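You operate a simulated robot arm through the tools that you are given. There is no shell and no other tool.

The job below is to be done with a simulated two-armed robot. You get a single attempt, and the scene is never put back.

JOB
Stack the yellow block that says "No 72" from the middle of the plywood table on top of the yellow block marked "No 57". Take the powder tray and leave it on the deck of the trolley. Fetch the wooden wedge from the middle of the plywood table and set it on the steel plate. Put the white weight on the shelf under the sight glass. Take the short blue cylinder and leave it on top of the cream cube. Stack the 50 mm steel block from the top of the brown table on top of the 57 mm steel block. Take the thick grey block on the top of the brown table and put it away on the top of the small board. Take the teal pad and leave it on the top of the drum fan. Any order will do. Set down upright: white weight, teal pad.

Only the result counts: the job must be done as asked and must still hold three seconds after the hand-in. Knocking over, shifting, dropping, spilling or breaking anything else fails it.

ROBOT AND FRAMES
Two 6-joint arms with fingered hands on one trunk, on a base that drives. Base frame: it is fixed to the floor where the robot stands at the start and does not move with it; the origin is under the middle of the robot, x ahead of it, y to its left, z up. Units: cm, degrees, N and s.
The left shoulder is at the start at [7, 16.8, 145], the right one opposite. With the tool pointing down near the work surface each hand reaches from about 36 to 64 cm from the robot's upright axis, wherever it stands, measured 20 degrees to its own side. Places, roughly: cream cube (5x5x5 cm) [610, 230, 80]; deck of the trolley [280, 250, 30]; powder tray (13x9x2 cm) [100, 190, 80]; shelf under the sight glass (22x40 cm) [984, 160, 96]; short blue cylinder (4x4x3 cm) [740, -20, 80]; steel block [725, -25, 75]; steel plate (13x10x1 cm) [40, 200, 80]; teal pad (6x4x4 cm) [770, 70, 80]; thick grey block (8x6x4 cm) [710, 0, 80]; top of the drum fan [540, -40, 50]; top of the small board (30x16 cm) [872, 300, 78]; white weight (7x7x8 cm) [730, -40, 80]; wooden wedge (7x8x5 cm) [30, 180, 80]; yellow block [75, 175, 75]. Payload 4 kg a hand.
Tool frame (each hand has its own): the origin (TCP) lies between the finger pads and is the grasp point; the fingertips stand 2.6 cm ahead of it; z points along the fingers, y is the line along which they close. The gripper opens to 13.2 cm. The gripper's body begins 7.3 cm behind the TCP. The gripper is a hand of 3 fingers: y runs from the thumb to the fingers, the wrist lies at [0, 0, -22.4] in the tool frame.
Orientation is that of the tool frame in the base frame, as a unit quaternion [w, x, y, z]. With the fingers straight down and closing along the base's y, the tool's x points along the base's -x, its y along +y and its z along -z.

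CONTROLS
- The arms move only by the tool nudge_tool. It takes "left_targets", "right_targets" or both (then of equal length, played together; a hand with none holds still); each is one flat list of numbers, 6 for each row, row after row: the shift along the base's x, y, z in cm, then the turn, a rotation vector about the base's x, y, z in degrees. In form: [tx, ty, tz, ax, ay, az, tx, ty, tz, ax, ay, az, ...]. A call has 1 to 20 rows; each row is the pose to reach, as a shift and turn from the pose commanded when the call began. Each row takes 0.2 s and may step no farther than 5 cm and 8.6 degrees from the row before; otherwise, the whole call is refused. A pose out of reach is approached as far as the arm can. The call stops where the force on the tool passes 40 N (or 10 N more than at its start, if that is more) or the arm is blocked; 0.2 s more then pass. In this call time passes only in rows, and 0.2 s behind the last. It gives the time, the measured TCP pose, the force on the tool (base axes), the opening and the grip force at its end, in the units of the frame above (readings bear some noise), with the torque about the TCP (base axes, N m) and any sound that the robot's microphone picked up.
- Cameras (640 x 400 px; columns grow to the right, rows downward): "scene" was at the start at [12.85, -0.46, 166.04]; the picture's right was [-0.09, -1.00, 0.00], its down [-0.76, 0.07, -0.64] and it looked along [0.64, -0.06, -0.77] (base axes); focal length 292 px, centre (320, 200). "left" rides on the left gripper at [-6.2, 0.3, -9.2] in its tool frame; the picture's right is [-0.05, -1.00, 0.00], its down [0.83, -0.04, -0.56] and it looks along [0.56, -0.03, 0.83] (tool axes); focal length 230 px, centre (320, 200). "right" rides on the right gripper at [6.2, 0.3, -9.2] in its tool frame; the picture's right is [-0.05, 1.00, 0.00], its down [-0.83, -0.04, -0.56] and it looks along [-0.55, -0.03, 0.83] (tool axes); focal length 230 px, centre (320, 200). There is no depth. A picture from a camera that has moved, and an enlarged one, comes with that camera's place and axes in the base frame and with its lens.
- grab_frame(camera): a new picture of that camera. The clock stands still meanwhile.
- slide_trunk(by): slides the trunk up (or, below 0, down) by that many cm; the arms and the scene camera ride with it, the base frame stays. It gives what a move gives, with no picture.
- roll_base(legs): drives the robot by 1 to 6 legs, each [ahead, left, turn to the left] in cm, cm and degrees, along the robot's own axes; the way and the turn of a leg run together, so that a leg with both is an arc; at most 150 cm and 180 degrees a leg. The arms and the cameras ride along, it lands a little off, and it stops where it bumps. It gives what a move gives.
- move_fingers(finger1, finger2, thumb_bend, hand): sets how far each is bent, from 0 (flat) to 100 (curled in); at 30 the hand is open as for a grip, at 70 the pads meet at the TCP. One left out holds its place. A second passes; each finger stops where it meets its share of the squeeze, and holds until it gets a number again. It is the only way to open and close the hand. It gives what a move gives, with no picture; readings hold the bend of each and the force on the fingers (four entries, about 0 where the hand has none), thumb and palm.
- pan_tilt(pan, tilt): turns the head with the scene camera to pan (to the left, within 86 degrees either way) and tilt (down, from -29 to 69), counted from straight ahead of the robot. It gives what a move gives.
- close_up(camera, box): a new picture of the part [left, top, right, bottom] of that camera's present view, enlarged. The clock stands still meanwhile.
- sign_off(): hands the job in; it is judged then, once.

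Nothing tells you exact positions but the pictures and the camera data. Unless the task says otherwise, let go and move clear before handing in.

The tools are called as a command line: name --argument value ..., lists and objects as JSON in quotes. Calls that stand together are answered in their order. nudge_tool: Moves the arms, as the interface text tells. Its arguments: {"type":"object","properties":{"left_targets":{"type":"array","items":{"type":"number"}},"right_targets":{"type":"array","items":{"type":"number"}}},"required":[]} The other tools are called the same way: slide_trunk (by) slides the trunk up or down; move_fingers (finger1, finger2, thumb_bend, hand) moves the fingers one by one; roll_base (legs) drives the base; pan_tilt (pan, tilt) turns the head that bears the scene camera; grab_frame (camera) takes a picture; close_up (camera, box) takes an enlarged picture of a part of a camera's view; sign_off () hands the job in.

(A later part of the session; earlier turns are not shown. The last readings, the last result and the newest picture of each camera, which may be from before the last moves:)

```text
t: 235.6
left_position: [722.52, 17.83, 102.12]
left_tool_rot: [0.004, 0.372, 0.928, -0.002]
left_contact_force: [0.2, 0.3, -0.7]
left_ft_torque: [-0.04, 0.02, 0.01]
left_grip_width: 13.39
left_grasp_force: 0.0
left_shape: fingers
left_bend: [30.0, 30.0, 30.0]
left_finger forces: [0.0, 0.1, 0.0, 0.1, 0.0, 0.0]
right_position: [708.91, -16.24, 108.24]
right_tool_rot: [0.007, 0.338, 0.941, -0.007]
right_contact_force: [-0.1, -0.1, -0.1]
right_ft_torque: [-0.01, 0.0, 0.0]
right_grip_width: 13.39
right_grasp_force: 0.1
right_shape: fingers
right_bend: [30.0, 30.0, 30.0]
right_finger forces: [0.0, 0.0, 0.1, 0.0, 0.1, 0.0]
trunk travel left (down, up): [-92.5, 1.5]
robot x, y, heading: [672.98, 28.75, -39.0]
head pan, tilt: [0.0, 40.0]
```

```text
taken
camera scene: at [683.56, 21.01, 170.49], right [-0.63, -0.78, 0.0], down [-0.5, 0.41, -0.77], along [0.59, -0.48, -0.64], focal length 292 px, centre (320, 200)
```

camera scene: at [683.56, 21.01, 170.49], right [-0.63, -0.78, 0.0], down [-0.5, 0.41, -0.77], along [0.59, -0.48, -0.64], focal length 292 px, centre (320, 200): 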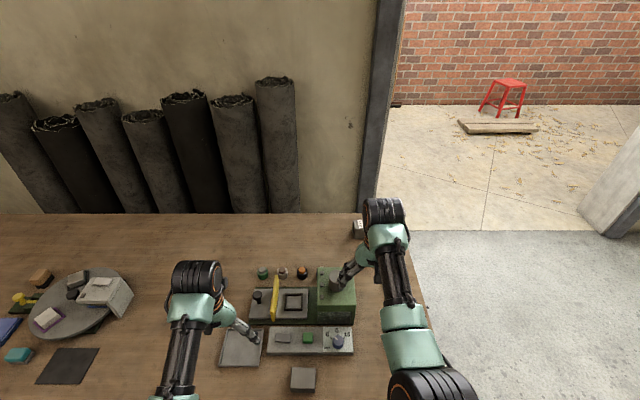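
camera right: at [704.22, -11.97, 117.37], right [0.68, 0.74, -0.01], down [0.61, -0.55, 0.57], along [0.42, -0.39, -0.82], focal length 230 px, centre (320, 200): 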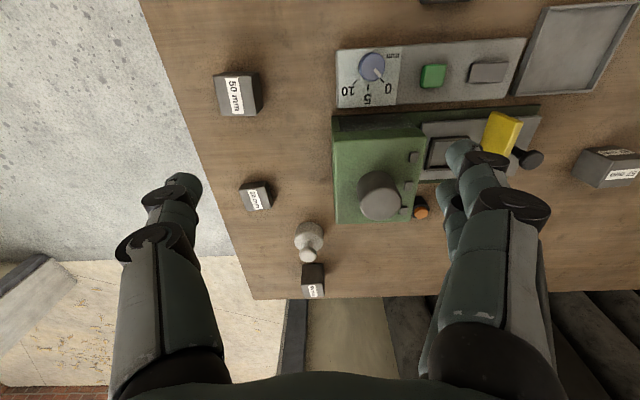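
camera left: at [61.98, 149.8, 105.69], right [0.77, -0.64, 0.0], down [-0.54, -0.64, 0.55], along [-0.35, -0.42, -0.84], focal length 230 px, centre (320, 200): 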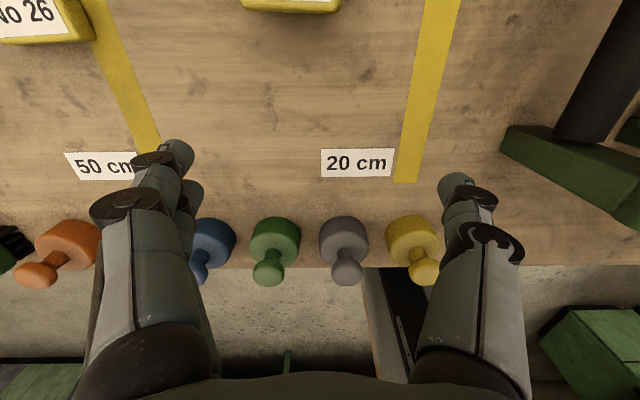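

I mis-sized that step. The 50 mm block is now about 11 cm to the right of the right hand; moving over and lowering.

nudge_tool --right_targets '[-2.6, -2.8, 0, 0, 0, 0, -5.2, -5.6, 0, 0, 0, 0, -7.9, -8.3, 0, 0, 0, 0]'

slide_trunk --by -9

grab_frame --camera "right"

```text
t: 236.4
left_position: [722.55, 17.58, 102.0]
left_tool_rot: [0.005, 0.371, 0.928, -0.001]
left_contact_force: [-0.1, -0.2, -0.8]
left_ft_torque: [0.04, 0.01, 0.0]
left_grip_width: 13.41
left_grasp_force: 0.0
left_shape: fingers
left_bend: [30.0, 30.0, 30.0]
left_finger forces: [0.0, 0.0, 0.0, 0.1, 0.0, 0.1]
right_position: [701.15, -24.9, 108.05]
right_tool_rot: [0.007, 0.338, 0.941, -0.005]
right_contact_force: [0.7, 0.0, -0.4]
right_ft_torque: [0.05, 0.02, 0.0]
right_grip_width: 13.39
right_grasp_force: 0.0
right_shape: fingers
right_bend: [30.0, 30.0, 30.0]
right_finger forces: [0.0, 0.1, 0.0, 0.0, 0.1, 0.0]
trunk travel left (down, up): [-92.5, 1.5]
robot x, y, heading: [673.46, 28.98, -39.3]
head pan, tilt: [0.0, 40.0]
```

```text
t: 237.7
left_position: [722.58, 17.76, 93.12]
left_tool_rot: [0.004, 0.372, 0.928, -0.003]
left_contact_force: [0.1, 0.6, 0.0]
left_ft_torque: [0.0, 0.03, 0.0]
left_grip_width: 13.4
left_grasp_force: 0.0
left_shape: fingers
left_bend: [30.0, 30.0, 30.0]
left_finger forces: [0.1, 0.0, 0.0, 0.0, 0.0, 0.1]
right_position: [701.3, -24.8, 99.2]
right_tool_rot: [0.006, 0.338, 0.941, -0.005]
right_contact_force: [-0.7, -0.7, -0.2]
right_ft_torque: [-0.01, -0.02, -0.06]
right_grip_width: 13.42
right_grasp_force: 0.0
right_shape: fingers
right_bend: [30.0, 30.0, 30.0]
right_finger forces: [0.0, 0.0, 0.0, 0.0, 0.1, 0.0]
trunk travel left (down, up): [-83.5, 10.5]
robot x, y, heading: [672.92, 29.47, -39.4]
head pan, tilt: [0.0, 40.0]
```

```text
taken
camera right: at [696.56, -20.48, 108.33], right [0.68, 0.74, -0.01], down [0.61, -0.55, 0.57], along [0.42, -0.39, -0.82], focal length 230 px, centre (320, 200)
```

right: 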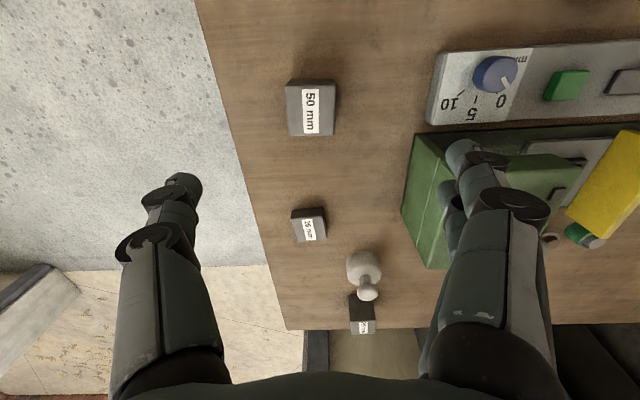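

The 50 mm block is just off centre. The press is close on the left side, so I'll pre-narrow the fingers and then descend.

move_fingers --hand "right" --finger1 43 --finger2 43 --thumb_bend 43

nudge_tool --right_targets '[-1.1, -0.4, -3, 0, 0, 0, -1.1, -0.4, -6, 0, 0, 0, -1.1, -0.4, -9, 0, 0, 0]'

grab_frame --camera "right"

```text
t: 238.7
left_position: [722.52, 17.76, 93.16]
left_tool_rot: [0.003, 0.373, 0.928, -0.002]
left_contact_force: [0.2, -1.0, -0.2]
left_ft_torque: [-0.01, -0.02, -0.03]
left_grip_width: 13.41
left_grasp_force: 0.1
left_shape: fingers
left_bend: [30.0, 30.0, 30.0]
left_finger forces: [0.1, 0.0, 0.0, 0.0, 0.1, 0.0]
right_position: [701.31, -24.8, 99.08]
right_tool_rot: [0.006, 0.339, 0.941, -0.006]
right_contact_force: [0.2, 0.4, 0.5]
right_ft_torque: [0.02, 0.0, 0.01]
right_grip_width: 9.22
right_grasp_force: 0.1
right_shape: fingers
right_bend: [43.0, 43.0, 43.0]
right_finger forces: [0.0, 0.1, 0.0, 0.0, 0.0, 0.0]
trunk travel left (down, up): [-83.5, 10.5]
robot x, y, heading: [673.28, 29.25, -39.1]
head pan, tilt: [0.0, 40.0]
```

```text
t: 239.4
left_position: [722.63, 17.76, 93.12]
left_tool_rot: [0.004, 0.372, 0.928, -0.003]
left_contact_force: [0.2, -0.8, 0.7]
left_ft_torque: [-0.03, 0.0, -0.03]
left_grip_width: 13.38
left_grasp_force: 0.2
left_shape: fingers
left_bend: [30.0, 30.0, 30.0]
left_finger forces: [0.0, 0.0, 0.1, 0.0, 0.0, 0.1]
right_position: [700.06, -25.34, 89.95]
right_tool_rot: [0.007, 0.338, 0.941, -0.006]
right_contact_force: [-0.4, 0.4, 0.3]
right_ft_torque: [-0.01, -0.01, 0.01]
right_grip_width: 9.2
right_grasp_force: 0.1
right_shape: fingers
right_bend: [43.0, 43.0, 43.0]
right_finger forces: [0.1, 0.0, 0.0, 0.0, 0.0, 0.1]
trunk travel left (down, up): [-83.5, 10.5]
robot x, y, heading: [673.4, 28.98, -39.1]
head pan, tilt: [0.0, 40.0]
```

```text
taken
camera right: at [695.46, -20.92, 99.23], right [0.67, 0.74, -0.01], down [0.61, -0.55, 0.57], along [0.42, -0.39, -0.82], focal length 230 px, centre (320, 200)
```

right: 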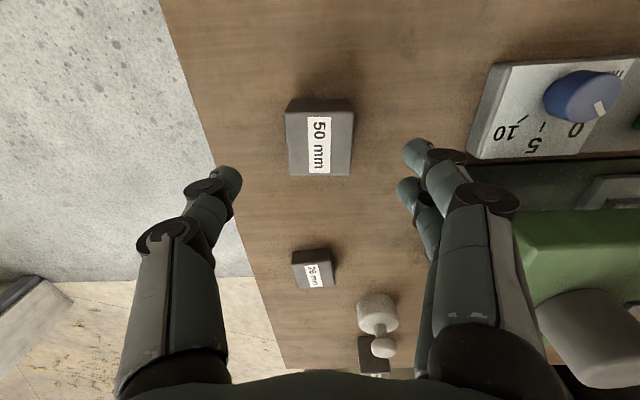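

Block centred. Descending the rest and closing.

nudge_tool --right_targets '[-0.4, 0.3, -3, 0, 0, 0, -0.4, 0.3, -5, 0, 0, 0, -0.4, 0.3, -6.3, 0, 0, 0]'

move_fingers --hand "right" --finger1 72 --finger2 72 --thumb_bend 72

grab_frame --camera "right"

```text
t: 240.2
left_position: [722.48, 17.69, 93.11]
left_tool_rot: [0.004, 0.373, 0.928, -0.003]
left_contact_force: [-0.2, 0.8, 0.4]
left_ft_torque: [-0.05, -0.02, -0.03]
left_grip_width: 13.39
left_grasp_force: 0.1
left_shape: fingers
left_bend: [30.0, 30.0, 30.0]
left_finger forces: [0.0, 0.0, 0.0, 0.1, 0.0, 0.1]
right_position: [699.9, -25.09, 83.91]
right_tool_rot: [0.006, 0.338, 0.941, -0.006]
right_contact_force: [0.4, 0.8, 0.0]
right_ft_torque: [0.01, -0.01, -0.02]
right_grip_width: 9.19
right_grasp_force: 0.1
right_shape: fingers
right_bend: [43.0, 43.0, 43.0]
right_finger forces: [0.0, 0.0, 0.0, 0.0, 0.0, 0.0]
trunk travel left (down, up): [-83.5, 10.5]
robot x, y, heading: [673.06, 29.34, -39.3]
head pan, tilt: [0.0, 40.0]
```

```text
t: 241.2
left_position: [722.66, 17.7, 93.22]
left_tool_rot: [0.005, 0.371, 0.928, -0.003]
left_contact_force: [-0.6, 0.1, -0.1]
left_ft_torque: [0.02, 0.01, 0.02]
left_grip_width: 13.41
left_grasp_force: 0.1
left_shape: fingers
left_bend: [30.0, 30.0, 30.0]
left_finger forces: [0.1, 0.0, 0.0, 0.1, 0.0, 0.1]
right_position: [699.97, -25.0, 83.93]
right_tool_rot: [0.006, 0.337, 0.942, -0.007]
right_contact_force: [5.4, 1.1, 4.9]
right_ft_torque: [0.38, -0.36, -0.09]
right_grip_width: 3.81
right_grasp_force: 22.8
right_shape: fingers
right_bend: [60.0, 60.0, 63.0]
right_finger forces: [17.4, 12.5, 0.1, 0.0, 14.9, 0.0]
trunk travel left (down, up): [-83.5, 10.5]
robot x, y, heading: [673.06, 29.21, -38.9]
head pan, tilt: [0.0, 40.0]
```

```text
taken
camera right: at [695.27, -20.65, 93.18], right [0.67, 0.74, -0.01], down [0.61, -0.55, 0.57], along [0.42, -0.39, -0.82], focal length 230 px, centre (320, 200)
```

right: 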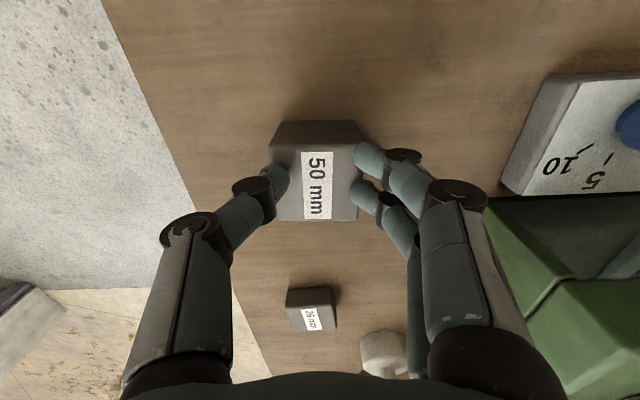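

Gripped at 23 N, but I want to check that the fingers are beside the block and not on its top edges.

close_up --camera "right" --box '[220, 90, 440, 250]'

close_up --camera "scene" --box '[320, 240, 480, 360]'

```text
2.50 times, centred on (330, 170) of right
camera zoom: at [695.27, -20.65, 93.18], right [0.67, 0.74, -0.01], down [0.61, -0.55, 0.57], along [0.42, -0.39, -0.82], focal length 575 px, centre (295, 275)
```

zoom: 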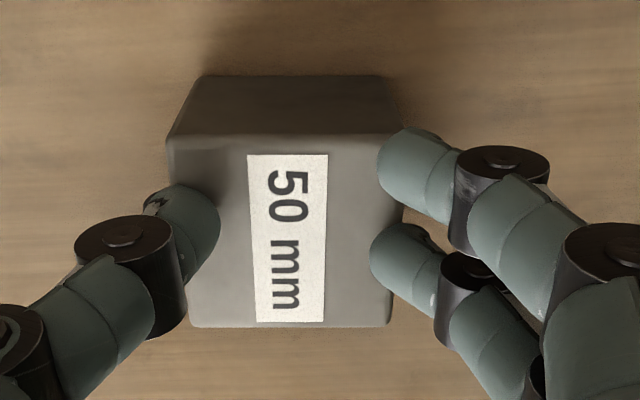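

```text
3.33 times, centred on (400, 300) of scene
camera zoom: at [683.8, 20.97, 161.47], right [-0.63, -0.78, 0.0], down [-0.5, 0.41, -0.77], along [0.59, -0.48, -0.64], focal length 975 px, centre (53, -133)
```

zoom: 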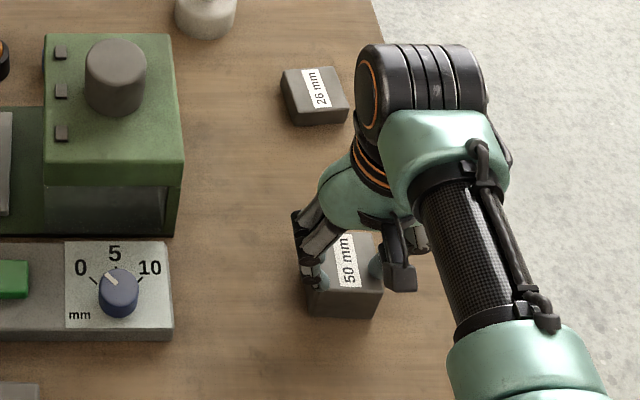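

By size comparison the block's top is at about 82 cm (table ≈ 77), so the grip is too high. I'll open, go 2.4 cm lower, and grip again.

move_fingers --hand "right" --finger1 43 --finger2 43 --thumb_bend 43

nudge_tool --right_targets '[0, 0, -1.2, 0, 0, 0, 0, 0, -2.3, 0, 0, 0]'

move_fingers --hand "right" --finger1 72 --finger2 72 --thumb_bend 72

close_up --camera "right" --box '[220, 90, 440, 250]'

```text
t: 242.2
left_position: [722.55, 17.74, 93.13]
left_tool_rot: [0.003, 0.373, 0.928, -0.002]
left_contact_force: [0.5, 0.5, 1.0]
left_ft_torque: [-0.02, 0.01, -0.03]
left_grip_width: 13.41
left_grasp_force: 0.1
left_shape: fingers
left_bend: [30.0, 30.0, 30.0]
left_finger forces: [0.0, 0.0, 0.1, 0.1, 0.0, 0.0]
right_position: [699.92, -24.98, 83.89]
right_tool_rot: [0.006, 0.339, 0.941, -0.005]
right_contact_force: [0.6, 0.2, -0.1]
right_ft_torque: [0.02, 0.03, -0.01]
right_grip_width: 9.08
right_grasp_force: 0.0
right_shape: fingers
right_bend: [43.0, 43.0, 43.0]
right_finger forces: [0.0, 0.0, 0.0, 0.0, 0.1, 0.1]
trunk travel left (down, up): [-83.5, 10.5]
robot x, y, heading: [673.23, 29.24, -39.0]
head pan, tilt: [0.0, 40.0]
```

```text
t: 242.8
left_position: [722.52, 17.73, 93.17]
left_tool_rot: [0.003, 0.372, 0.928, -0.003]
left_contact_force: [0.4, -0.2, 0.0]
left_ft_torque: [-0.01, 0.0, 0.03]
left_grip_width: 13.38
left_grasp_force: 0.1
left_shape: fingers
left_bend: [30.0, 30.0, 30.0]
left_finger forces: [0.0, 0.0, 0.0, 0.0, 0.1, 0.0]
right_position: [699.64, -24.93, 81.7]
right_tool_rot: [0.006, 0.338, 0.941, -0.006]
right_contact_force: [0.8, -0.8, 0.1]
right_ft_torque: [-0.01, 0.01, -0.01]
right_grip_width: 9.08
right_grasp_force: 0.1
right_shape: fingers
right_bend: [43.0, 43.0, 43.0]
right_finger forces: [0.0, 0.1, 0.0, 0.0, 0.0, 0.0]
trunk travel left (down, up): [-83.5, 10.5]
robot x, y, heading: [673.12, 28.87, -39.4]
head pan, tilt: [0.0, 40.0]
```

```text
t: 243.8
left_position: [722.57, 17.72, 93.15]
left_tool_rot: [0.004, 0.372, 0.928, -0.002]
left_contact_force: [-0.6, -0.7, -0.2]
left_ft_torque: [-0.02, -0.01, 0.0]
left_grip_width: 13.41
left_grasp_force: 0.1
left_shape: fingers
left_bend: [30.0, 30.0, 30.0]
left_finger forces: [0.0, 0.0, 0.0, 0.0, 0.0, 0.1]
right_position: [699.58, -24.88, 81.45]
right_tool_rot: [0.006, 0.337, 0.941, -0.006]
right_contact_force: [-1.3, -1.1, 0.2]
right_ft_torque: [0.07, -0.07, -0.04]
right_grip_width: 5.35
right_grasp_force: 22.1
right_shape: fingers
right_bend: [54.0, 55.0, 60.0]
right_finger forces: [10.7, 10.7, 0.0, 0.1, 22.3, 0.0]
trunk travel left (down, up): [-83.5, 10.5]
robot x, y, heading: [673.33, 29.19, -39.4]
head pan, tilt: [0.0, 40.0]
```

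```text
2.50 times, centred on (330, 170) of right
camera zoom: at [694.95, -20.63, 90.72], right [0.68, 0.74, -0.01], down [0.61, -0.55, 0.57], along [0.42, -0.39, -0.82], focal length 575 px, centre (295, 275)
```

zoom: 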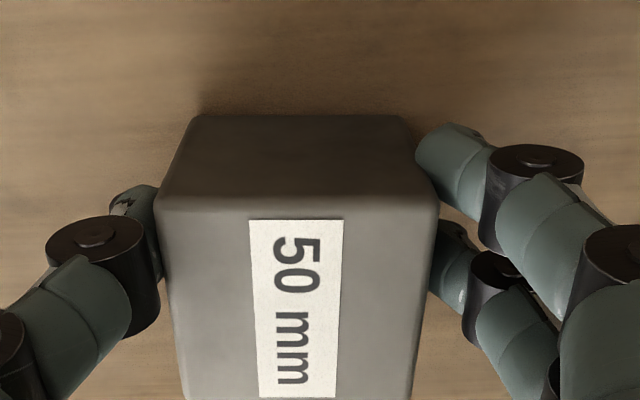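

Now a proper grip (22 N, 5.35 cm). I'll lift it high enough to clear the press, raise the trunk, and sidestep left to the 57 mm block.

nudge_tool --right_targets '[0, 0, 4, 0, 0, 0, 0, 0, 8, 0, 0, 0, 0, 0, 12, 0, 0, 0, 0, 0, 16, 0, 0, 0]'

slide_trunk --by 10

grab_frame --camera "right"

```text
t: 244.8
left_position: [722.64, 17.56, 93.04]
left_tool_rot: [0.003, 0.373, 0.928, -0.002]
left_contact_force: [-0.3, -0.6, -0.9]
left_ft_torque: [-0.02, -0.01, -0.04]
left_grip_width: 13.39
left_grasp_force: 0.1
left_shape: fingers
left_bend: [30.0, 30.0, 30.0]
left_finger forces: [0.0, 0.1, 0.0, 0.0, 0.1, 0.0]
right_position: [700.03, -25.13, 97.41]
right_tool_rot: [0.004, 0.337, 0.941, -0.005]
right_contact_force: [-0.6, -0.1, -13.5]
right_ft_torque: [0.06, 0.15, -0.01]
right_grip_width: 5.37
right_grasp_force: 19.7
right_shape: fingers
right_bend: [54.0, 54.0, 61.0]
right_finger forces: [10.5, 10.0, 0.0, 0.0, 19.8, 0.1]
trunk travel left (down, up): [-83.5, 10.5]
robot x, y, heading: [673.1, 29.25, -39.2]
head pan, tilt: [0.0, 40.0]
```

```text
t: 246.2
left_position: [722.57, 17.67, 103.13]
left_tool_rot: [0.004, 0.372, 0.928, -0.001]
left_contact_force: [-0.1, -1.5, 0.5]
left_ft_torque: [-0.02, -0.01, 0.0]
left_grip_width: 13.39
left_grasp_force: 0.0
left_shape: fingers
left_bend: [30.0, 30.0, 30.0]
left_finger forces: [0.0, 0.0, 0.0, 0.0, 0.0, 0.0]
right_position: [700.09, -25.14, 107.38]
right_tool_rot: [0.005, 0.338, 0.941, -0.006]
right_contact_force: [0.0, 0.8, -11.6]
right_ft_torque: [0.1, 0.1, -0.03]
right_grip_width: 5.35
right_grasp_force: 20.4
right_shape: fingers
right_bend: [54.0, 54.0, 61.0]
right_finger forces: [10.6, 10.0, 0.0, 0.1, 19.8, 0.1]
trunk travel left (down, up): [-93.5, 0.5]
robot x, y, heading: [673.43, 28.76, -39.1]
head pan, tilt: [0.0, 40.0]
```

```text
taken
camera right: at [695.42, -20.87, 116.6], right [0.67, 0.74, -0.01], down [0.61, -0.55, 0.57], along [0.41, -0.39, -0.82], focal length 230 px, centre (320, 200)
```

right: 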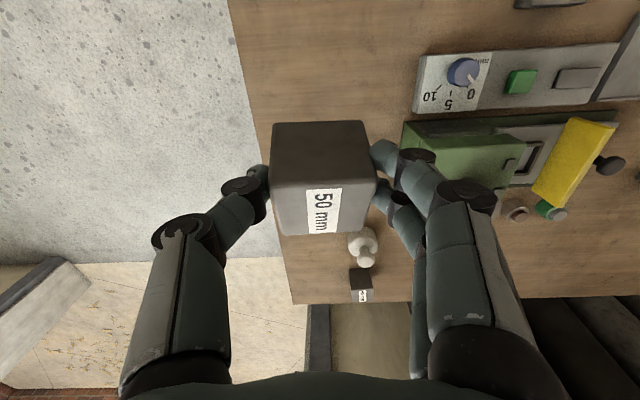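

The block weighs about 1.2 kg and has pitched a bit in the grip because I held it slightly off its middle. I'll set it back down in the same spot and re-grip at its centre with more squeeze.

slide_trunk --by -10

nudge_tool --right_targets '[0, 0, -4, 0, 0, 0, 0, 0, -8, 0, 0, 0, 0, 0, -12, 0, 0, 0, 0, 0, -13.5, 0, 0, 0, 0, 0, -14.5, 0, 0, 0]'

close_up --camera "right" --box '[220, 90, 440, 250]'

```text
t: 247.5
left_position: [722.63, 17.69, 93.09]
left_tool_rot: [0.004, 0.372, 0.928, -0.002]
left_contact_force: [0.3, -0.9, 0.8]
left_ft_torque: [0.03, 0.0, 0.01]
left_grip_width: 13.41
left_grasp_force: 0.2
left_shape: fingers
left_bend: [30.0, 30.0, 30.0]
left_finger forces: [0.0, 0.1, 0.0, 0.1, 0.1, 0.0]
right_position: [700.1, -25.27, 97.29]
right_tool_rot: [0.005, 0.337, 0.941, -0.007]
right_contact_force: [-0.8, 0.3, -11.9]
right_ft_torque: [0.06, 0.09, 0.0]
right_grip_width: 5.35
right_grasp_force: 20.1
right_shape: fingers
right_bend: [54.0, 54.0, 61.0]
right_finger forces: [10.6, 9.9, 0.0, 0.0, 19.8, 0.0]
trunk travel left (down, up): [-83.5, 10.5]
robot x, y, heading: [673.09, 29.39, -39.6]
head pan, tilt: [0.0, 40.0]
```

```text
t: 248.7
left_position: [722.64, 17.84, 93.16]
left_tool_rot: [0.005, 0.373, 0.928, -0.001]
left_contact_force: [-0.8, -0.2, -0.2]
left_ft_torque: [0.01, 0.0, 0.0]
left_grip_width: 13.41
left_grasp_force: 0.1
left_shape: fingers
left_bend: [30.0, 30.0, 30.0]
left_finger forces: [0.0, 0.0, 0.1, 0.0, 0.1, 0.0]
right_position: [699.94, -25.31, 83.03]
right_tool_rot: [0.007, 0.339, 0.941, -0.006]
right_contact_force: [-0.4, -0.6, -8.0]
right_ft_torque: [0.06, -0.03, -0.01]
right_grip_width: 5.37
right_grasp_force: 20.4
right_shape: fingers
right_bend: [54.0, 54.0, 61.0]
right_finger forces: [10.6, 9.8, 0.0, 0.0, 20.4, 0.1]
trunk travel left (down, up): [-83.5, 10.5]
robot x, y, heading: [673.24, 29.33, -39.3]
head pan, tilt: [0.0, 40.0]
```

```text
2.50 times, centred on (330, 170) of right
camera zoom: at [695.31, -20.92, 92.26], right [0.67, 0.74, -0.01], down [0.61, -0.55, 0.57], along [0.42, -0.39, -0.82], focal length 575 px, centre (295, 275)
```

zoom: 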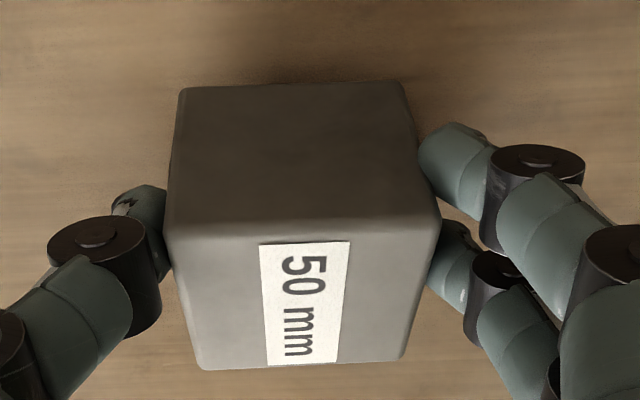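

Its far edge is just touching. Lowering the remaining 1.5 cm lets it rotate flat; then open.

nudge_tool --right_targets '[0, 0, -0.5, 0, 0, 0, 0, 0, -1, 0, 0, 0, 0, 0, -1.5, 0, 0, 0]'

close_up --camera "right" --box '[220, 90, 440, 250]'

```text
t: 249.5
left_position: [722.32, 17.84, 93.21]
left_tool_rot: [0.005, 0.372, 0.928, -0.003]
left_contact_force: [-0.2, 0.2, 1.0]
left_ft_torque: [0.01, -0.02, -0.02]
left_grip_width: 13.39
left_grasp_force: 0.1
left_shape: fingers
left_bend: [30.0, 30.0, 30.0]
left_finger forces: [0.1, 0.1, 0.1, 0.0, 0.0, 0.0]
right_position: [699.95, -25.29, 81.78]
right_tool_rot: [0.008, 0.338, 0.941, -0.007]
right_contact_force: [-3.3, 0.7, 1.3]
right_ft_torque: [0.07, -0.25, 0.07]
right_grip_width: 5.36
right_grasp_force: 22.3
right_shape: fingers
right_bend: [54.0, 56.0, 61.0]
right_finger forces: [9.2, 11.4, 0.0, 0.0, 22.6, 0.0]
trunk travel left (down, up): [-83.5, 10.5]
robot x, y, heading: [672.93, 29.13, -39.2]
head pan, tilt: [0.0, 40.0]
```

```text
2.50 times, centred on (330, 170) of right
camera zoom: at [695.29, -20.82, 90.8], right [0.68, 0.74, -0.01], down [0.61, -0.55, 0.57], along [0.42, -0.39, -0.82], focal length 575 px, centre (295, 275)
```

zoom: 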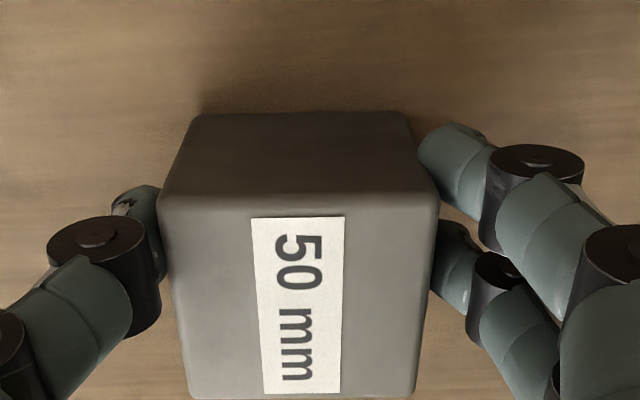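

Flat again. I'll open and probe down to the table with the fingertips, to know the true table height before re-gripping.

move_fingers --hand "right" --finger1 43 --finger2 43 --thumb_bend 43

nudge_tool --right_targets '[0, 0, -0.4, 0, 0, 0, 0, 0, -0.8, 0, 0, 0, 0, 0, -1.2, 0, 0, 0]'

nudge_tool --right_targets '[0, 0, -0.4, 0, 0, 0, 0, 0, -0.8, 0, 0, 0]'

```text
t: 250.5
left_position: [722.54, 17.61, 93.21]
left_tool_rot: [0.004, 0.372, 0.928, -0.002]
left_contact_force: [0.8, 0.4, 0.5]
left_ft_torque: [0.01, 0.0, 0.05]
left_grip_width: 13.39
left_grasp_force: 0.1
left_shape: fingers
left_bend: [30.0, 30.0, 30.0]
left_finger forces: [0.0, 0.0, 0.0, 0.0, 0.0, 0.1]
right_position: [699.97, -25.19, 81.46]
right_tool_rot: [0.006, 0.338, 0.941, -0.006]
right_contact_force: [-0.1, 0.9, -0.3]
right_ft_torque: [0.03, -0.01, -0.02]
right_grip_width: 9.08
right_grasp_force: 0.0
right_shape: fingers
right_bend: [43.0, 43.0, 43.0]
right_finger forces: [0.0, 0.0, 0.0, 0.0, 0.0, 0.0]
trunk travel left (down, up): [-83.5, 10.5]
robot x, y, heading: [673.36, 29.25, -39.3]
head pan, tilt: [0.0, 40.0]
```

```text
t: 251.3
left_position: [722.59, 17.74, 93.17]
left_tool_rot: [0.004, 0.373, 0.928, -0.003]
left_contact_force: [0.2, 0.7, -0.1]
left_ft_torque: [0.0, -0.03, -0.01]
left_grip_width: 13.4
left_grasp_force: 0.1
left_shape: fingers
left_bend: [30.0, 30.0, 30.0]
left_finger forces: [0.0, 0.0, 0.1, 0.1, 0.1, 0.1]
right_position: [699.94, -25.01, 80.4]
right_tool_rot: [0.006, 0.339, 0.941, -0.006]
right_contact_force: [0.2, 0.2, 0.1]
right_ft_torque: [0.03, -0.02, 0.01]
right_grip_width: 9.05
right_grasp_force: 0.1
right_shape: fingers
right_bend: [43.0, 43.0, 43.0]
right_finger forces: [0.1, 0.0, 0.1, 0.0, 0.0, 0.0]
trunk travel left (down, up): [-83.5, 10.5]
robot x, y, heading: [673.1, 28.94, -39.1]
head pan, tilt: [0.0, 40.0]
```

```text
t: 251.9
left_position: [722.54, 17.71, 93.17]
left_tool_rot: [0.003, 0.372, 0.928, -0.003]
left_contact_force: [0.2, 0.1, 0.0]
left_ft_torque: [0.02, -0.01, 0.0]
left_grip_width: 13.38
left_grasp_force: 0.0
left_shape: fingers
left_bend: [30.0, 30.0, 30.0]
left_finger forces: [0.0, 0.0, 0.1, 0.0, 0.0, 0.0]
right_position: [699.95, -25.02, 79.56]
right_tool_rot: [0.006, 0.338, 0.941, -0.006]
right_contact_force: [-0.1, 0.2, -0.2]
right_ft_torque: [0.01, -0.01, 0.01]
right_grip_width: 9.07
right_grasp_force: 0.1
right_shape: fingers
right_bend: [43.0, 43.0, 43.0]
right_finger forces: [0.0, 0.1, 0.0, 0.0, 0.1, 0.1]
trunk travel left (down, up): [-83.5, 10.5]
robot x, y, heading: [673.33, 29.37, -39.1]
head pan, tilt: [0.0, 40.0]
```

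No contact yet at 79.6; the table is lower than I assumed. Continuing to probe.

nudge_tool --right_targets '[0, 0, -0.4, 0, 0, 0, 0, 0, -0.8, 0, 0, 0]'

nudge_tool --right_targets '[0, 0, -0.4, 0, 0, 0, 0, 0, -0.8, 0, 0, 0]'

```text
t: 252.5
left_position: [722.34, 17.87, 93.25]
left_tool_rot: [0.005, 0.372, 0.928, -0.003]
left_contact_force: [0.1, 0.2, 0.0]
left_ft_torque: [-0.02, -0.03, 0.0]
left_grip_width: 13.42
left_grasp_force: 0.0
left_shape: fingers
left_bend: [30.0, 30.0, 30.0]
left_finger forces: [0.0, 0.0, 0.1, 0.0, 0.0, 0.1]
right_position: [699.92, -24.93, 79.17]
right_tool_rot: [0.01, 0.337, 0.941, -0.007]
right_contact_force: [-3.5, -0.6, 18.4]
right_ft_torque: [0.93, -0.34, 0.19]
right_grip_width: 9.13
right_grasp_force: 9.1
right_shape: fingers
right_bend: [45.0, 43.0, 43.0]
right_finger forces: [16.3, 2.1, 0.0, 0.1, 0.1, 0.0]
trunk travel left (down, up): [-83.5, 10.5]
robot x, y, heading: [672.9, 29.17, -39.4]
head pan, tilt: [0.0, 40.0]
```

```text
t: 253.0
left_position: [722.21, 17.84, 93.28]
left_tool_rot: [0.006, 0.372, 0.928, -0.004]
left_contact_force: [-0.1, 0.0, 0.0]
left_ft_torque: [0.05, 0.01, -0.05]
left_grip_width: 13.42
left_grasp_force: 0.0
left_shape: fingers
left_bend: [30.0, 30.0, 30.0]
left_finger forces: [0.0, 0.0, 0.0, 0.1, 0.1, 0.0]
right_position: [700.23, -25.39, 79.17]
right_tool_rot: [0.013, 0.338, 0.941, -0.009]
right_contact_force: [-12.0, 5.4, 32.8]
right_ft_torque: [1.54, -0.49, 0.58]
right_grip_width: 9.44
right_grasp_force: 17.0
right_shape: fingers
right_bend: [45.0, 43.0, 43.0]
right_finger forces: [21.4, 9.3, 0.1, 0.0, 3.1, 0.0]
trunk travel left (down, up): [-83.5, 10.5]
robot x, y, heading: [673.1, 29.24, -39.5]
head pan, tilt: [0.0, 40.0]
stopped in row 2 (right hand): the force on the tool passed its limit at 44 N (the readings are from after the stop); the commanded pose is now the measured one
```

The table is at about 76.2 cm, so the block's centre is at 78.7. I'll rise to put the pads just above its centre of mass (TCP ≈ 82.6) and grip harder.

nudge_tool --right_targets '[0, 0, 1.5, 0, 0, 0, 0.2, -0.1, 3.3, 0, 0, 0]'

move_fingers --hand "right" --finger1 85 --finger2 85 --thumb_bend 85

close_up --camera "right" --box '[220, 90, 440, 250]'

```text
t: 253.6
left_position: [722.39, 17.88, 93.29]
left_tool_rot: [0.004, 0.373, 0.928, -0.003]
left_contact_force: [0.6, 0.4, 0.8]
left_ft_torque: [-0.02, -0.01, -0.02]
left_grip_width: 13.4
left_grasp_force: 0.0
left_shape: fingers
left_bend: [30.0, 30.0, 30.0]
left_finger forces: [0.0, 0.0, 0.0, 0.1, 0.1, 0.1]
right_position: [700.3, -25.5, 82.01]
right_tool_rot: [0.011, 0.338, 0.941, -0.008]
right_contact_force: [-0.6, -0.2, 0.1]
right_ft_torque: [0.0, -0.01, -0.01]
right_grip_width: 9.19
right_grasp_force: 0.1
right_shape: fingers
right_bend: [43.0, 43.0, 43.0]
right_finger forces: [0.0, 0.0, 0.0, 0.0, 0.0, 0.0]
trunk travel left (down, up): [-83.5, 10.5]
robot x, y, heading: [673.38, 29.03, -39.3]
head pan, tilt: [0.0, 40.0]
```

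```text
t: 254.6
left_position: [722.67, 17.64, 93.13]
left_tool_rot: [0.003, 0.372, 0.928, -0.002]
left_contact_force: [0.7, 0.8, 0.9]
left_ft_torque: [0.02, 0.01, 0.05]
left_grip_width: 13.41
left_grasp_force: 0.0
left_shape: fingers
left_bend: [30.0, 30.0, 30.0]
left_finger forces: [0.0, 0.0, 0.1, 0.1, 0.0, 0.1]
right_position: [700.37, -25.61, 81.88]
right_tool_rot: [0.01, 0.338, 0.941, -0.008]
right_contact_force: [-2.3, 0.1, -0.6]
right_ft_torque: [0.13, -0.05, -0.02]
right_grip_width: 5.35
right_grasp_force: 23.9
right_shape: fingers
right_bend: [53.0, 54.0, 60.0]
right_finger forces: [11.3, 11.3, 0.0, 0.0, 23.8, 0.0]
trunk travel left (down, up): [-83.5, 10.5]
robot x, y, heading: [673.34, 29.39, -39.4]
head pan, tilt: [0.0, 40.0]
```

```text
2.50 times, centred on (330, 170) of right
camera zoom: at [695.63, -21.3, 91.08], right [0.68, 0.74, -0.01], down [0.61, -0.55, 0.58], along [0.42, -0.39, -0.82], focal length 575 px, centre (295, 275)
```

zoom: 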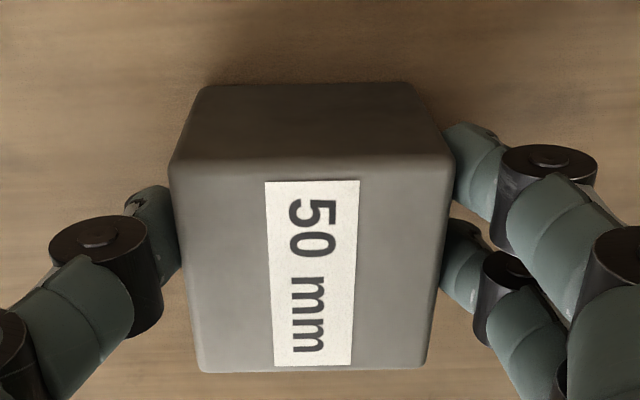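

Centred now, but still slightly low. Opening, raising 0.8 cm, and gripping again.

move_fingers --hand "right" --finger1 45 --finger2 45 --thumb_bend 48

nudge_tool --right_targets '[0, 0, 0.9, 0, 0, 0]'

move_fingers --hand "right" --finger1 90 --finger2 90 --thumb_bend 90

nudge_tool --right_targets '[0, 0, 1, 0, 0, 0, 0, 0, 3, 0, 0, 0]'

close_up --camera "right" --box '[220, 90, 440, 250]'

```text
t: 255.6
left_position: [722.56, 17.71, 93.13]
left_tool_rot: [0.003, 0.372, 0.928, -0.002]
left_contact_force: [0.3, 0.8, -0.2]
left_ft_torque: [0.01, -0.01, 0.01]
left_grip_width: 13.41
left_grasp_force: 0.0
left_shape: fingers
left_bend: [30.0, 30.0, 30.0]
left_finger forces: [0.0, 0.0, 0.1, 0.0, 0.0, 0.0]
right_position: [700.4, -25.57, 82.02]
right_tool_rot: [0.012, 0.338, 0.941, -0.008]
right_contact_force: [-0.7, -0.1, 0.2]
right_ft_torque: [0.0, 0.01, -0.02]
right_grip_width: 7.9
right_grasp_force: 0.2
right_shape: fingers
right_bend: [45.0, 45.0, 48.0]
right_finger forces: [0.0, 0.0, 0.1, 0.0, 0.0, 0.1]
trunk travel left (down, up): [-83.5, 10.5]
robot x, y, heading: [672.96, 29.04, -39.2]
head pan, tilt: [0.0, 40.0]
```

```text
t: 256.0
left_position: [722.58, 17.78, 93.1]
left_tool_rot: [0.005, 0.372, 0.928, -0.003]
left_contact_force: [0.2, 0.1, 0.7]
left_ft_torque: [-0.02, -0.03, 0.02]
left_grip_width: 13.4
left_grasp_force: 0.1
left_shape: fingers
left_bend: [30.0, 30.0, 30.0]
left_finger forces: [0.1, 0.1, 0.1, 0.0, 0.1, 0.1]
right_position: [700.38, -25.63, 82.92]
right_tool_rot: [0.012, 0.337, 0.941, -0.008]
right_contact_force: [-1.0, 0.1, -0.4]
right_ft_torque: [0.01, -0.03, -0.03]
right_grip_width: 7.89
right_grasp_force: 0.0
right_shape: fingers
right_bend: [45.0, 45.0, 48.0]
right_finger forces: [0.0, 0.0, 0.0, 0.0, 0.0, 0.1]
trunk travel left (down, up): [-83.5, 10.5]
robot x, y, heading: [672.51, 29.23, -39.3]
head pan, tilt: [0.0, 40.0]
```

```text
t: 257.0
left_position: [722.49, 17.72, 93.16]
left_tool_rot: [0.004, 0.373, 0.928, -0.001]
left_contact_force: [0.1, 0.2, -0.2]
left_ft_torque: [0.0, 0.03, -0.01]
left_grip_width: 13.42
left_grasp_force: 0.0
left_shape: fingers
left_bend: [30.0, 30.0, 30.0]
left_finger forces: [0.0, 0.1, 0.0, 0.0, 0.0, 0.0]
right_position: [700.28, -25.73, 82.81]
right_tool_rot: [0.011, 0.338, 0.941, -0.008]
right_contact_force: [-0.6, -0.9, 0.1]
right_ft_torque: [0.14, -0.12, 0.0]
right_grip_width: 5.34
right_grasp_force: 23.5
right_shape: fingers
right_bend: [51.0, 52.0, 61.0]
right_finger forces: [11.6, 11.6, 0.1, 0.0, 23.8, 0.0]
trunk travel left (down, up): [-83.5, 10.5]
robot x, y, heading: [672.98, 29.13, -39.4]
head pan, tilt: [0.0, 40.0]
```

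```text
t: 257.6
left_position: [722.57, 17.76, 93.13]
left_tool_rot: [0.004, 0.373, 0.928, -0.002]
left_contact_force: [0.1, -0.1, 0.0]
left_ft_torque: [-0.03, -0.03, -0.02]
left_grip_width: 13.4
left_grasp_force: 0.0
left_shape: fingers
left_bend: [30.0, 30.0, 30.0]
left_finger forces: [0.0, 0.0, 0.0, 0.0, 0.0, 0.0]
right_position: [700.33, -25.47, 85.89]
right_tool_rot: [0.009, 0.338, 0.941, -0.007]
right_contact_force: [-0.3, 0.7, -12.0]
right_ft_torque: [0.03, 0.11, -0.05]
right_grip_width: 5.33
right_grasp_force: 21.6
right_shape: fingers
right_bend: [50.0, 51.0, 61.0]
right_finger forces: [11.7, 10.6, 0.1, 0.1, 21.6, 0.0]
trunk travel left (down, up): [-83.5, 10.5]
robot x, y, heading: [673.2, 29.19, -39.1]
head pan, tilt: [0.0, 40.0]
```

```text
2.50 times, centred on (330, 170) of right
camera zoom: at [695.62, -21.23, 95.13], right [0.68, 0.74, -0.01], down [0.61, -0.55, 0.57], along [0.42, -0.39, -0.82], focal length 575 px, centre (295, 275)
```

zoom: 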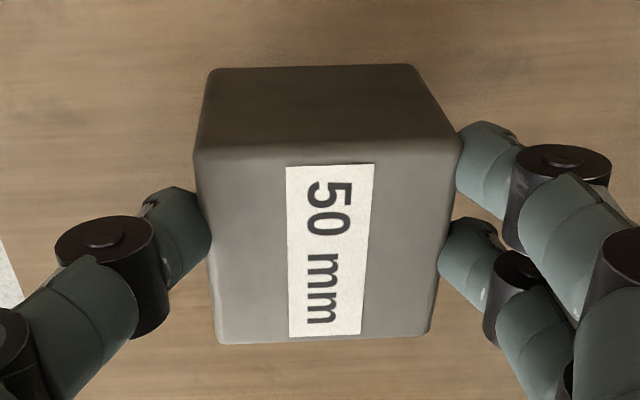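

Lifted level this time. Raising it high, then sidestepping left to the 57 mm block.

nudge_tool --right_targets '[0, 0, 4, 0, 0, 0, 0, 0, 8, 0, 0, 0, 0, 0, 11.5, 0, 0, 0]'

slide_trunk --by 10

roll_base --legs '[[0, 57, 0]]'

grab_frame --camera "scene"

grab_frame --camera "right"

```text
t: 258.4
left_position: [722.66, 17.52, 93.04]
left_tool_rot: [0.003, 0.372, 0.928, -0.002]
left_contact_force: [0.1, -0.2, 0.5]
left_ft_torque: [-0.01, 0.02, 0.0]
left_grip_width: 13.38
left_grasp_force: 0.2
left_shape: fingers
left_bend: [30.0, 30.0, 30.0]
left_finger forces: [0.1, 0.0, 0.1, 0.1, 0.0, 0.0]
right_position: [700.31, -25.67, 97.3]
right_tool_rot: [0.009, 0.338, 0.941, -0.007]
right_contact_force: [-1.1, 0.6, -14.0]
right_ft_torque: [0.07, 0.14, 0.01]
right_grip_width: 5.35
right_grasp_force: 21.8
right_shape: fingers
right_bend: [50.0, 50.0, 62.0]
right_finger forces: [11.5, 10.6, 0.1, 0.0, 21.4, 0.0]
trunk travel left (down, up): [-83.5, 10.5]
robot x, y, heading: [672.91, 29.34, -39.3]
head pan, tilt: [0.0, 40.0]
```

```text
t: 259.7
left_position: [722.69, 17.71, 103.16]
left_tool_rot: [0.004, 0.372, 0.928, -0.001]
left_contact_force: [0.4, 0.0, 0.5]
left_ft_torque: [-0.01, -0.02, 0.0]
left_grip_width: 13.38
left_grasp_force: 0.0
left_shape: fingers
left_bend: [30.0, 30.0, 30.0]
left_finger forces: [0.1, 0.1, 0.1, 0.0, 0.1, 0.0]
right_position: [700.23, -25.7, 107.07]
right_tool_rot: [0.01, 0.337, 0.941, -0.007]
right_contact_force: [-0.8, -0.2, -12.4]
right_ft_torque: [0.0, 0.11, 0.0]
right_grip_width: 5.34
right_grasp_force: 22.2
right_shape: fingers
right_bend: [50.0, 50.0, 62.0]
right_finger forces: [11.6, 10.5, 0.0, 0.1, 21.5, 0.0]
trunk travel left (down, up): [-93.5, 0.5]
robot x, y, heading: [672.77, 29.13, -39.3]
head pan, tilt: [0.0, 40.0]
```

```text
t: 263.0
left_position: [758.93, 62.38, 103.06]
left_tool_rot: [0.004, 0.371, 0.929, -0.003]
left_contact_force: [-0.4, -0.3, -0.3]
left_ft_torque: [0.01, -0.01, 0.0]
left_grip_width: 13.37
left_grasp_force: 0.1
left_shape: fingers
left_bend: [30.0, 30.0, 30.0]
left_finger forces: [0.1, 0.0, 0.1, 0.0, 0.1, 0.1]
right_position: [736.77, 19.09, 107.09]
right_tool_rot: [0.009, 0.338, 0.941, -0.006]
right_contact_force: [0.1, -0.3, -12.3]
right_ft_torque: [0.04, 0.11, -0.02]
right_grip_width: 5.36
right_grasp_force: 21.7
right_shape: fingers
right_bend: [50.0, 50.0, 62.0]
right_finger forces: [11.5, 10.6, 0.0, 0.0, 21.7, 0.1]
trunk travel left (down, up): [-93.5, 0.5]
robot x, y, heading: [709.39, 73.89, -39.0]
head pan, tilt: [0.0, 40.0]
```

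```text
taken
camera scene: at [720.1, 65.22, 171.45], right [-0.63, -0.78, 0.0], down [-0.5, 0.41, -0.77], along [0.59, -0.48, -0.64], focal length 292 px, centre (320, 200)
```

scene: 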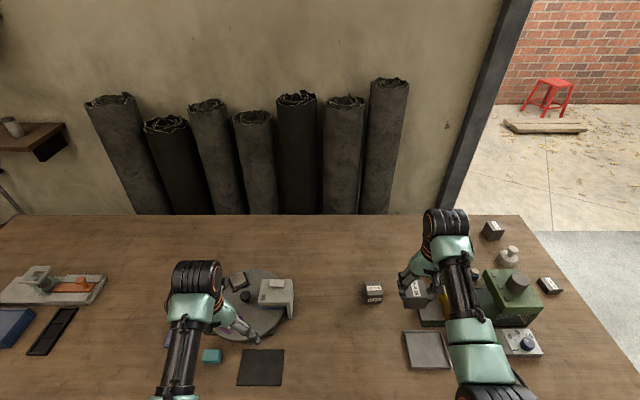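

```text
taken
camera right: at [732.02, 23.42, 116.32], right [0.67, 0.74, 0.0], down [0.61, -0.55, 0.57], along [0.42, -0.39, -0.82], focal length 230 px, centre (320, 200)
```

right: 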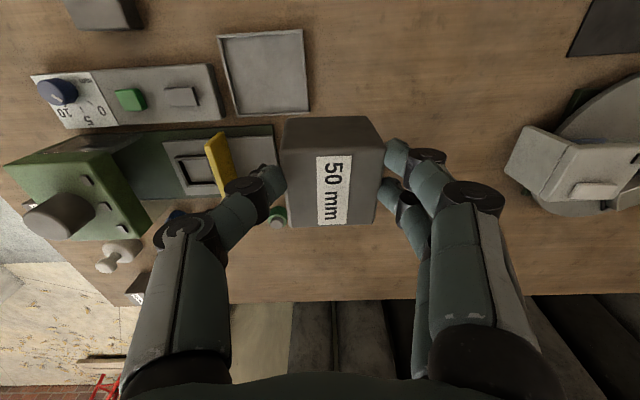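

The 57 mm block is about 72 cm ahead, 18 cm right, with its top at ~82. I'll pull the left hand back a bit, roll 12 cm forward, and bring the 50 mm block over it.

nudge_tool --left_targets '[-2.3, 1.9, 0, 0, 0, 0, -4.6, 3.8, 0, 0, 0, 0]'

roll_base --legs '[[12, 0, 0]]'

nudge_tool --right_targets '[2.5, 0.9, 0, 0, 0, 0, 5, 1.8, 0, 0, 0, 0, 7.4, 2.7, 0, 0, 0, 0]'

close_up --camera "scene" --box '[300, 230, 460, 350]'

grab_frame --camera "right"

```text
t: 263.6
left_position: [754.4, 66.15, 103.22]
left_tool_rot: [0.005, 0.373, 0.928, -0.001]
left_contact_force: [-0.1, 0.5, 0.4]
left_ft_torque: [0.03, 0.0, -0.03]
left_grip_width: 13.4
left_grasp_force: 0.1
left_shape: fingers
left_bend: [30.0, 30.0, 30.0]
left_finger forces: [0.0, 0.1, 0.0, 0.0, 0.1, 0.0]
right_position: [736.68, 19.22, 107.12]
right_tool_rot: [0.01, 0.337, 0.941, -0.007]
right_contact_force: [-1.4, -0.1, -12.3]
right_ft_torque: [0.0, 0.13, 0.0]
right_grip_width: 5.34
right_grasp_force: 21.8
right_shape: fingers
right_bend: [50.0, 50.0, 62.0]
right_finger forces: [11.6, 10.5, 0.1, 0.0, 21.5, 0.0]
trunk travel left (down, up): [-93.5, 0.5]
robot x, y, heading: [709.19, 73.67, -39.1]
head pan, tilt: [0.0, 40.0]
```

```text
t: 264.8
left_position: [763.3, 58.98, 103.3]
left_tool_rot: [0.005, 0.371, 0.929, -0.002]
left_contact_force: [0.3, 1.1, 0.4]
left_ft_torque: [0.01, 0.0, -0.01]
left_grip_width: 13.38
left_grasp_force: 0.0
left_shape: fingers
left_bend: [30.0, 30.0, 30.0]
left_finger forces: [0.0, 0.1, 0.0, 0.1, 0.0, 0.1]
right_position: [745.45, 12.06, 107.47]
right_tool_rot: [0.012, 0.337, 0.941, -0.008]
right_contact_force: [-0.1, -0.3, -12.0]
right_ft_torque: [-0.01, 0.11, 0.01]
right_grip_width: 5.36
right_grasp_force: 22.0
right_shape: fingers
right_bend: [50.0, 50.0, 62.0]
right_finger forces: [11.7, 10.7, 0.0, 0.0, 21.5, 0.0]
trunk travel left (down, up): [-93.5, 0.5]
robot x, y, heading: [718.34, 66.89, -39.1]
head pan, tilt: [0.0, 40.0]
```

```text
t: 265.6
left_position: [763.72, 58.58, 103.02]
left_tool_rot: [0.002, 0.372, 0.928, -0.002]
left_contact_force: [0.5, 0.0, 0.6]
left_ft_torque: [0.01, -0.04, 0.06]
left_grip_width: 13.39
left_grasp_force: 0.0
left_shape: fingers
left_bend: [30.0, 30.0, 30.0]
left_finger forces: [0.1, 0.0, 0.1, 0.0, 0.1, 0.0]
right_position: [753.07, 14.46, 107.17]
right_tool_rot: [0.007, 0.336, 0.942, -0.008]
right_contact_force: [-0.2, -0.3, -12.3]
right_ft_torque: [0.02, 0.16, 0.0]
right_grip_width: 5.34
right_grasp_force: 22.0
right_shape: fingers
right_bend: [50.0, 50.0, 62.0]
right_finger forces: [11.4, 11.0, 0.1, 0.0, 21.6, 0.0]
trunk travel left (down, up): [-93.5, 0.5]
robot x, y, heading: [718.32, 66.34, -39.3]
head pan, tilt: [0.0, 40.0]
```

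```text
3.33 times, centred on (380, 290) of scene
camera zoom: at [729.51, 57.99, 171.42], right [-0.63, -0.78, 0.0], down [-0.5, 0.41, -0.76], along [0.59, -0.48, -0.65], focal length 975 px, centre (120, -100)
```

zoom: 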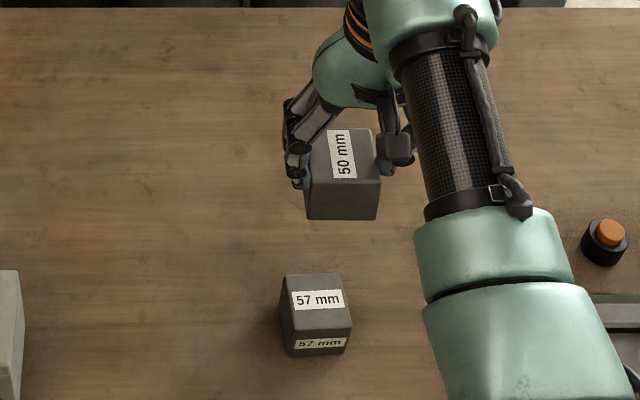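

```text
taken
camera right: at [748.46, 18.95, 116.19], right [0.67, 0.74, -0.01], down [0.61, -0.55, 0.57], along [0.42, -0.39, -0.82], focal length 230 px, centre (320, 200)
```

right: 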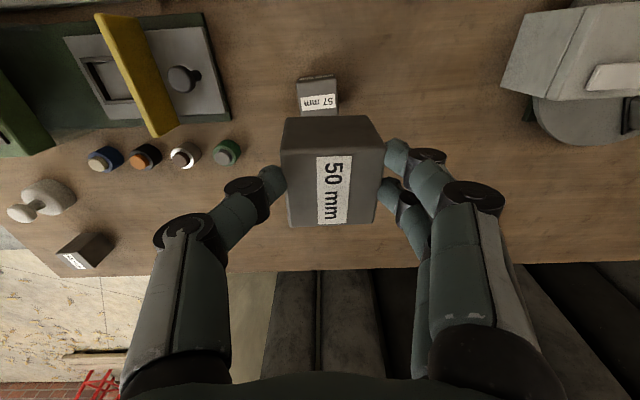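

The 57 mm block's top centre is at about (754, 13.6); I'm about 1 cm short. Correcting and lowering.

slide_trunk --by -9

nudge_tool --right_targets '[0.9, -0.8, -3, 0, 0, 0, 0.9, -0.8, -6, 0, 0, 0]'

close_up --camera "scene" --box '[300, 210, 460, 330]'

grab_frame --camera "right"

```text
t: 266.9
left_position: [763.56, 58.73, 94.11]
left_tool_rot: [0.003, 0.371, 0.929, -0.002]
left_contact_force: [0.0, -0.3, -0.6]
left_ft_torque: [0.0, 0.02, 0.0]
left_grip_width: 13.41
left_grasp_force: 0.1
left_shape: fingers
left_bend: [30.0, 30.0, 30.0]
left_finger forces: [0.1, 0.0, 0.0, 0.0, 0.0, 0.0]
right_position: [753.06, 14.43, 98.07]
right_tool_rot: [0.009, 0.337, 0.941, -0.007]
right_contact_force: [-0.9, 0.9, -12.8]
right_ft_torque: [0.04, 0.15, 0.01]
right_grip_width: 5.34
right_grasp_force: 22.3
right_shape: fingers
right_bend: [50.0, 50.0, 62.0]
right_finger forces: [11.4, 10.8, 0.0, 0.1, 21.7, 0.1]
trunk travel left (down, up): [-84.5, 9.5]
robot x, y, heading: [718.17, 66.58, -39.2]
head pan, tilt: [0.0, 40.0]
```

```text
t: 267.5
left_position: [763.55, 58.7, 94.06]
left_tool_rot: [0.003, 0.371, 0.929, -0.002]
left_contact_force: [0.0, -0.2, -0.1]
left_ft_torque: [-0.02, 0.0, -0.01]
left_grip_width: 13.4
left_grasp_force: 0.1
left_shape: fingers
left_bend: [30.0, 30.0, 30.0]
left_finger forces: [0.1, 0.0, 0.0, 0.0, 0.0, 0.1]
right_position: [754.12, 13.77, 91.91]
right_tool_rot: [0.01, 0.337, 0.941, -0.007]
right_contact_force: [0.6, -1.3, -11.8]
right_ft_torque: [0.02, 0.1, 0.01]
right_grip_width: 5.36
right_grasp_force: 22.0
right_shape: fingers
right_bend: [50.0, 50.0, 62.0]
right_finger forces: [11.5, 10.9, 0.0, 0.1, 21.7, 0.0]
trunk travel left (down, up): [-84.5, 9.5]
robot x, y, heading: [718.38, 66.98, -38.8]
head pan, tilt: [0.0, 40.0]
```

```text
3.33 times, centred on (380, 270) of scene
camera zoom: at [729.28, 58.01, 162.44], right [-0.63, -0.78, 0.0], down [-0.5, 0.41, -0.76], along [0.59, -0.48, -0.64], focal length 975 px, centre (120, -33)
```

zoom: 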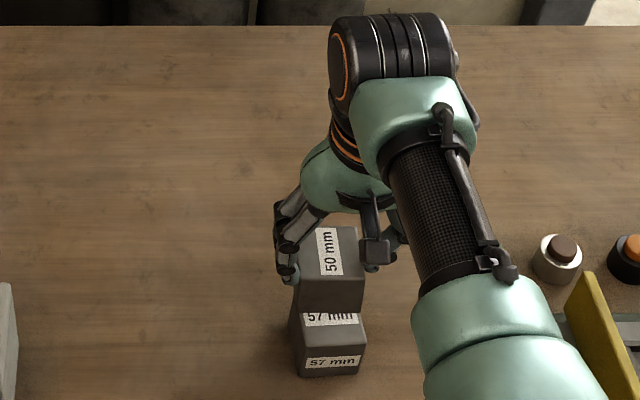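

```text
taken
camera right: at [749.24, 18.16, 101.06], right [0.68, 0.74, -0.01], down [0.61, -0.55, 0.57], along [0.42, -0.39, -0.82], focal length 230 px, centre (320, 200)
```

right: 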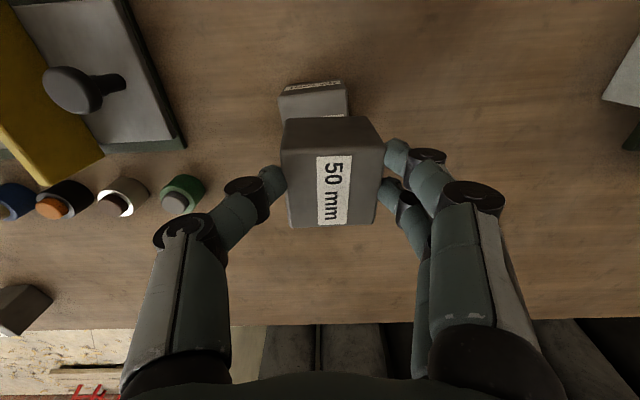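

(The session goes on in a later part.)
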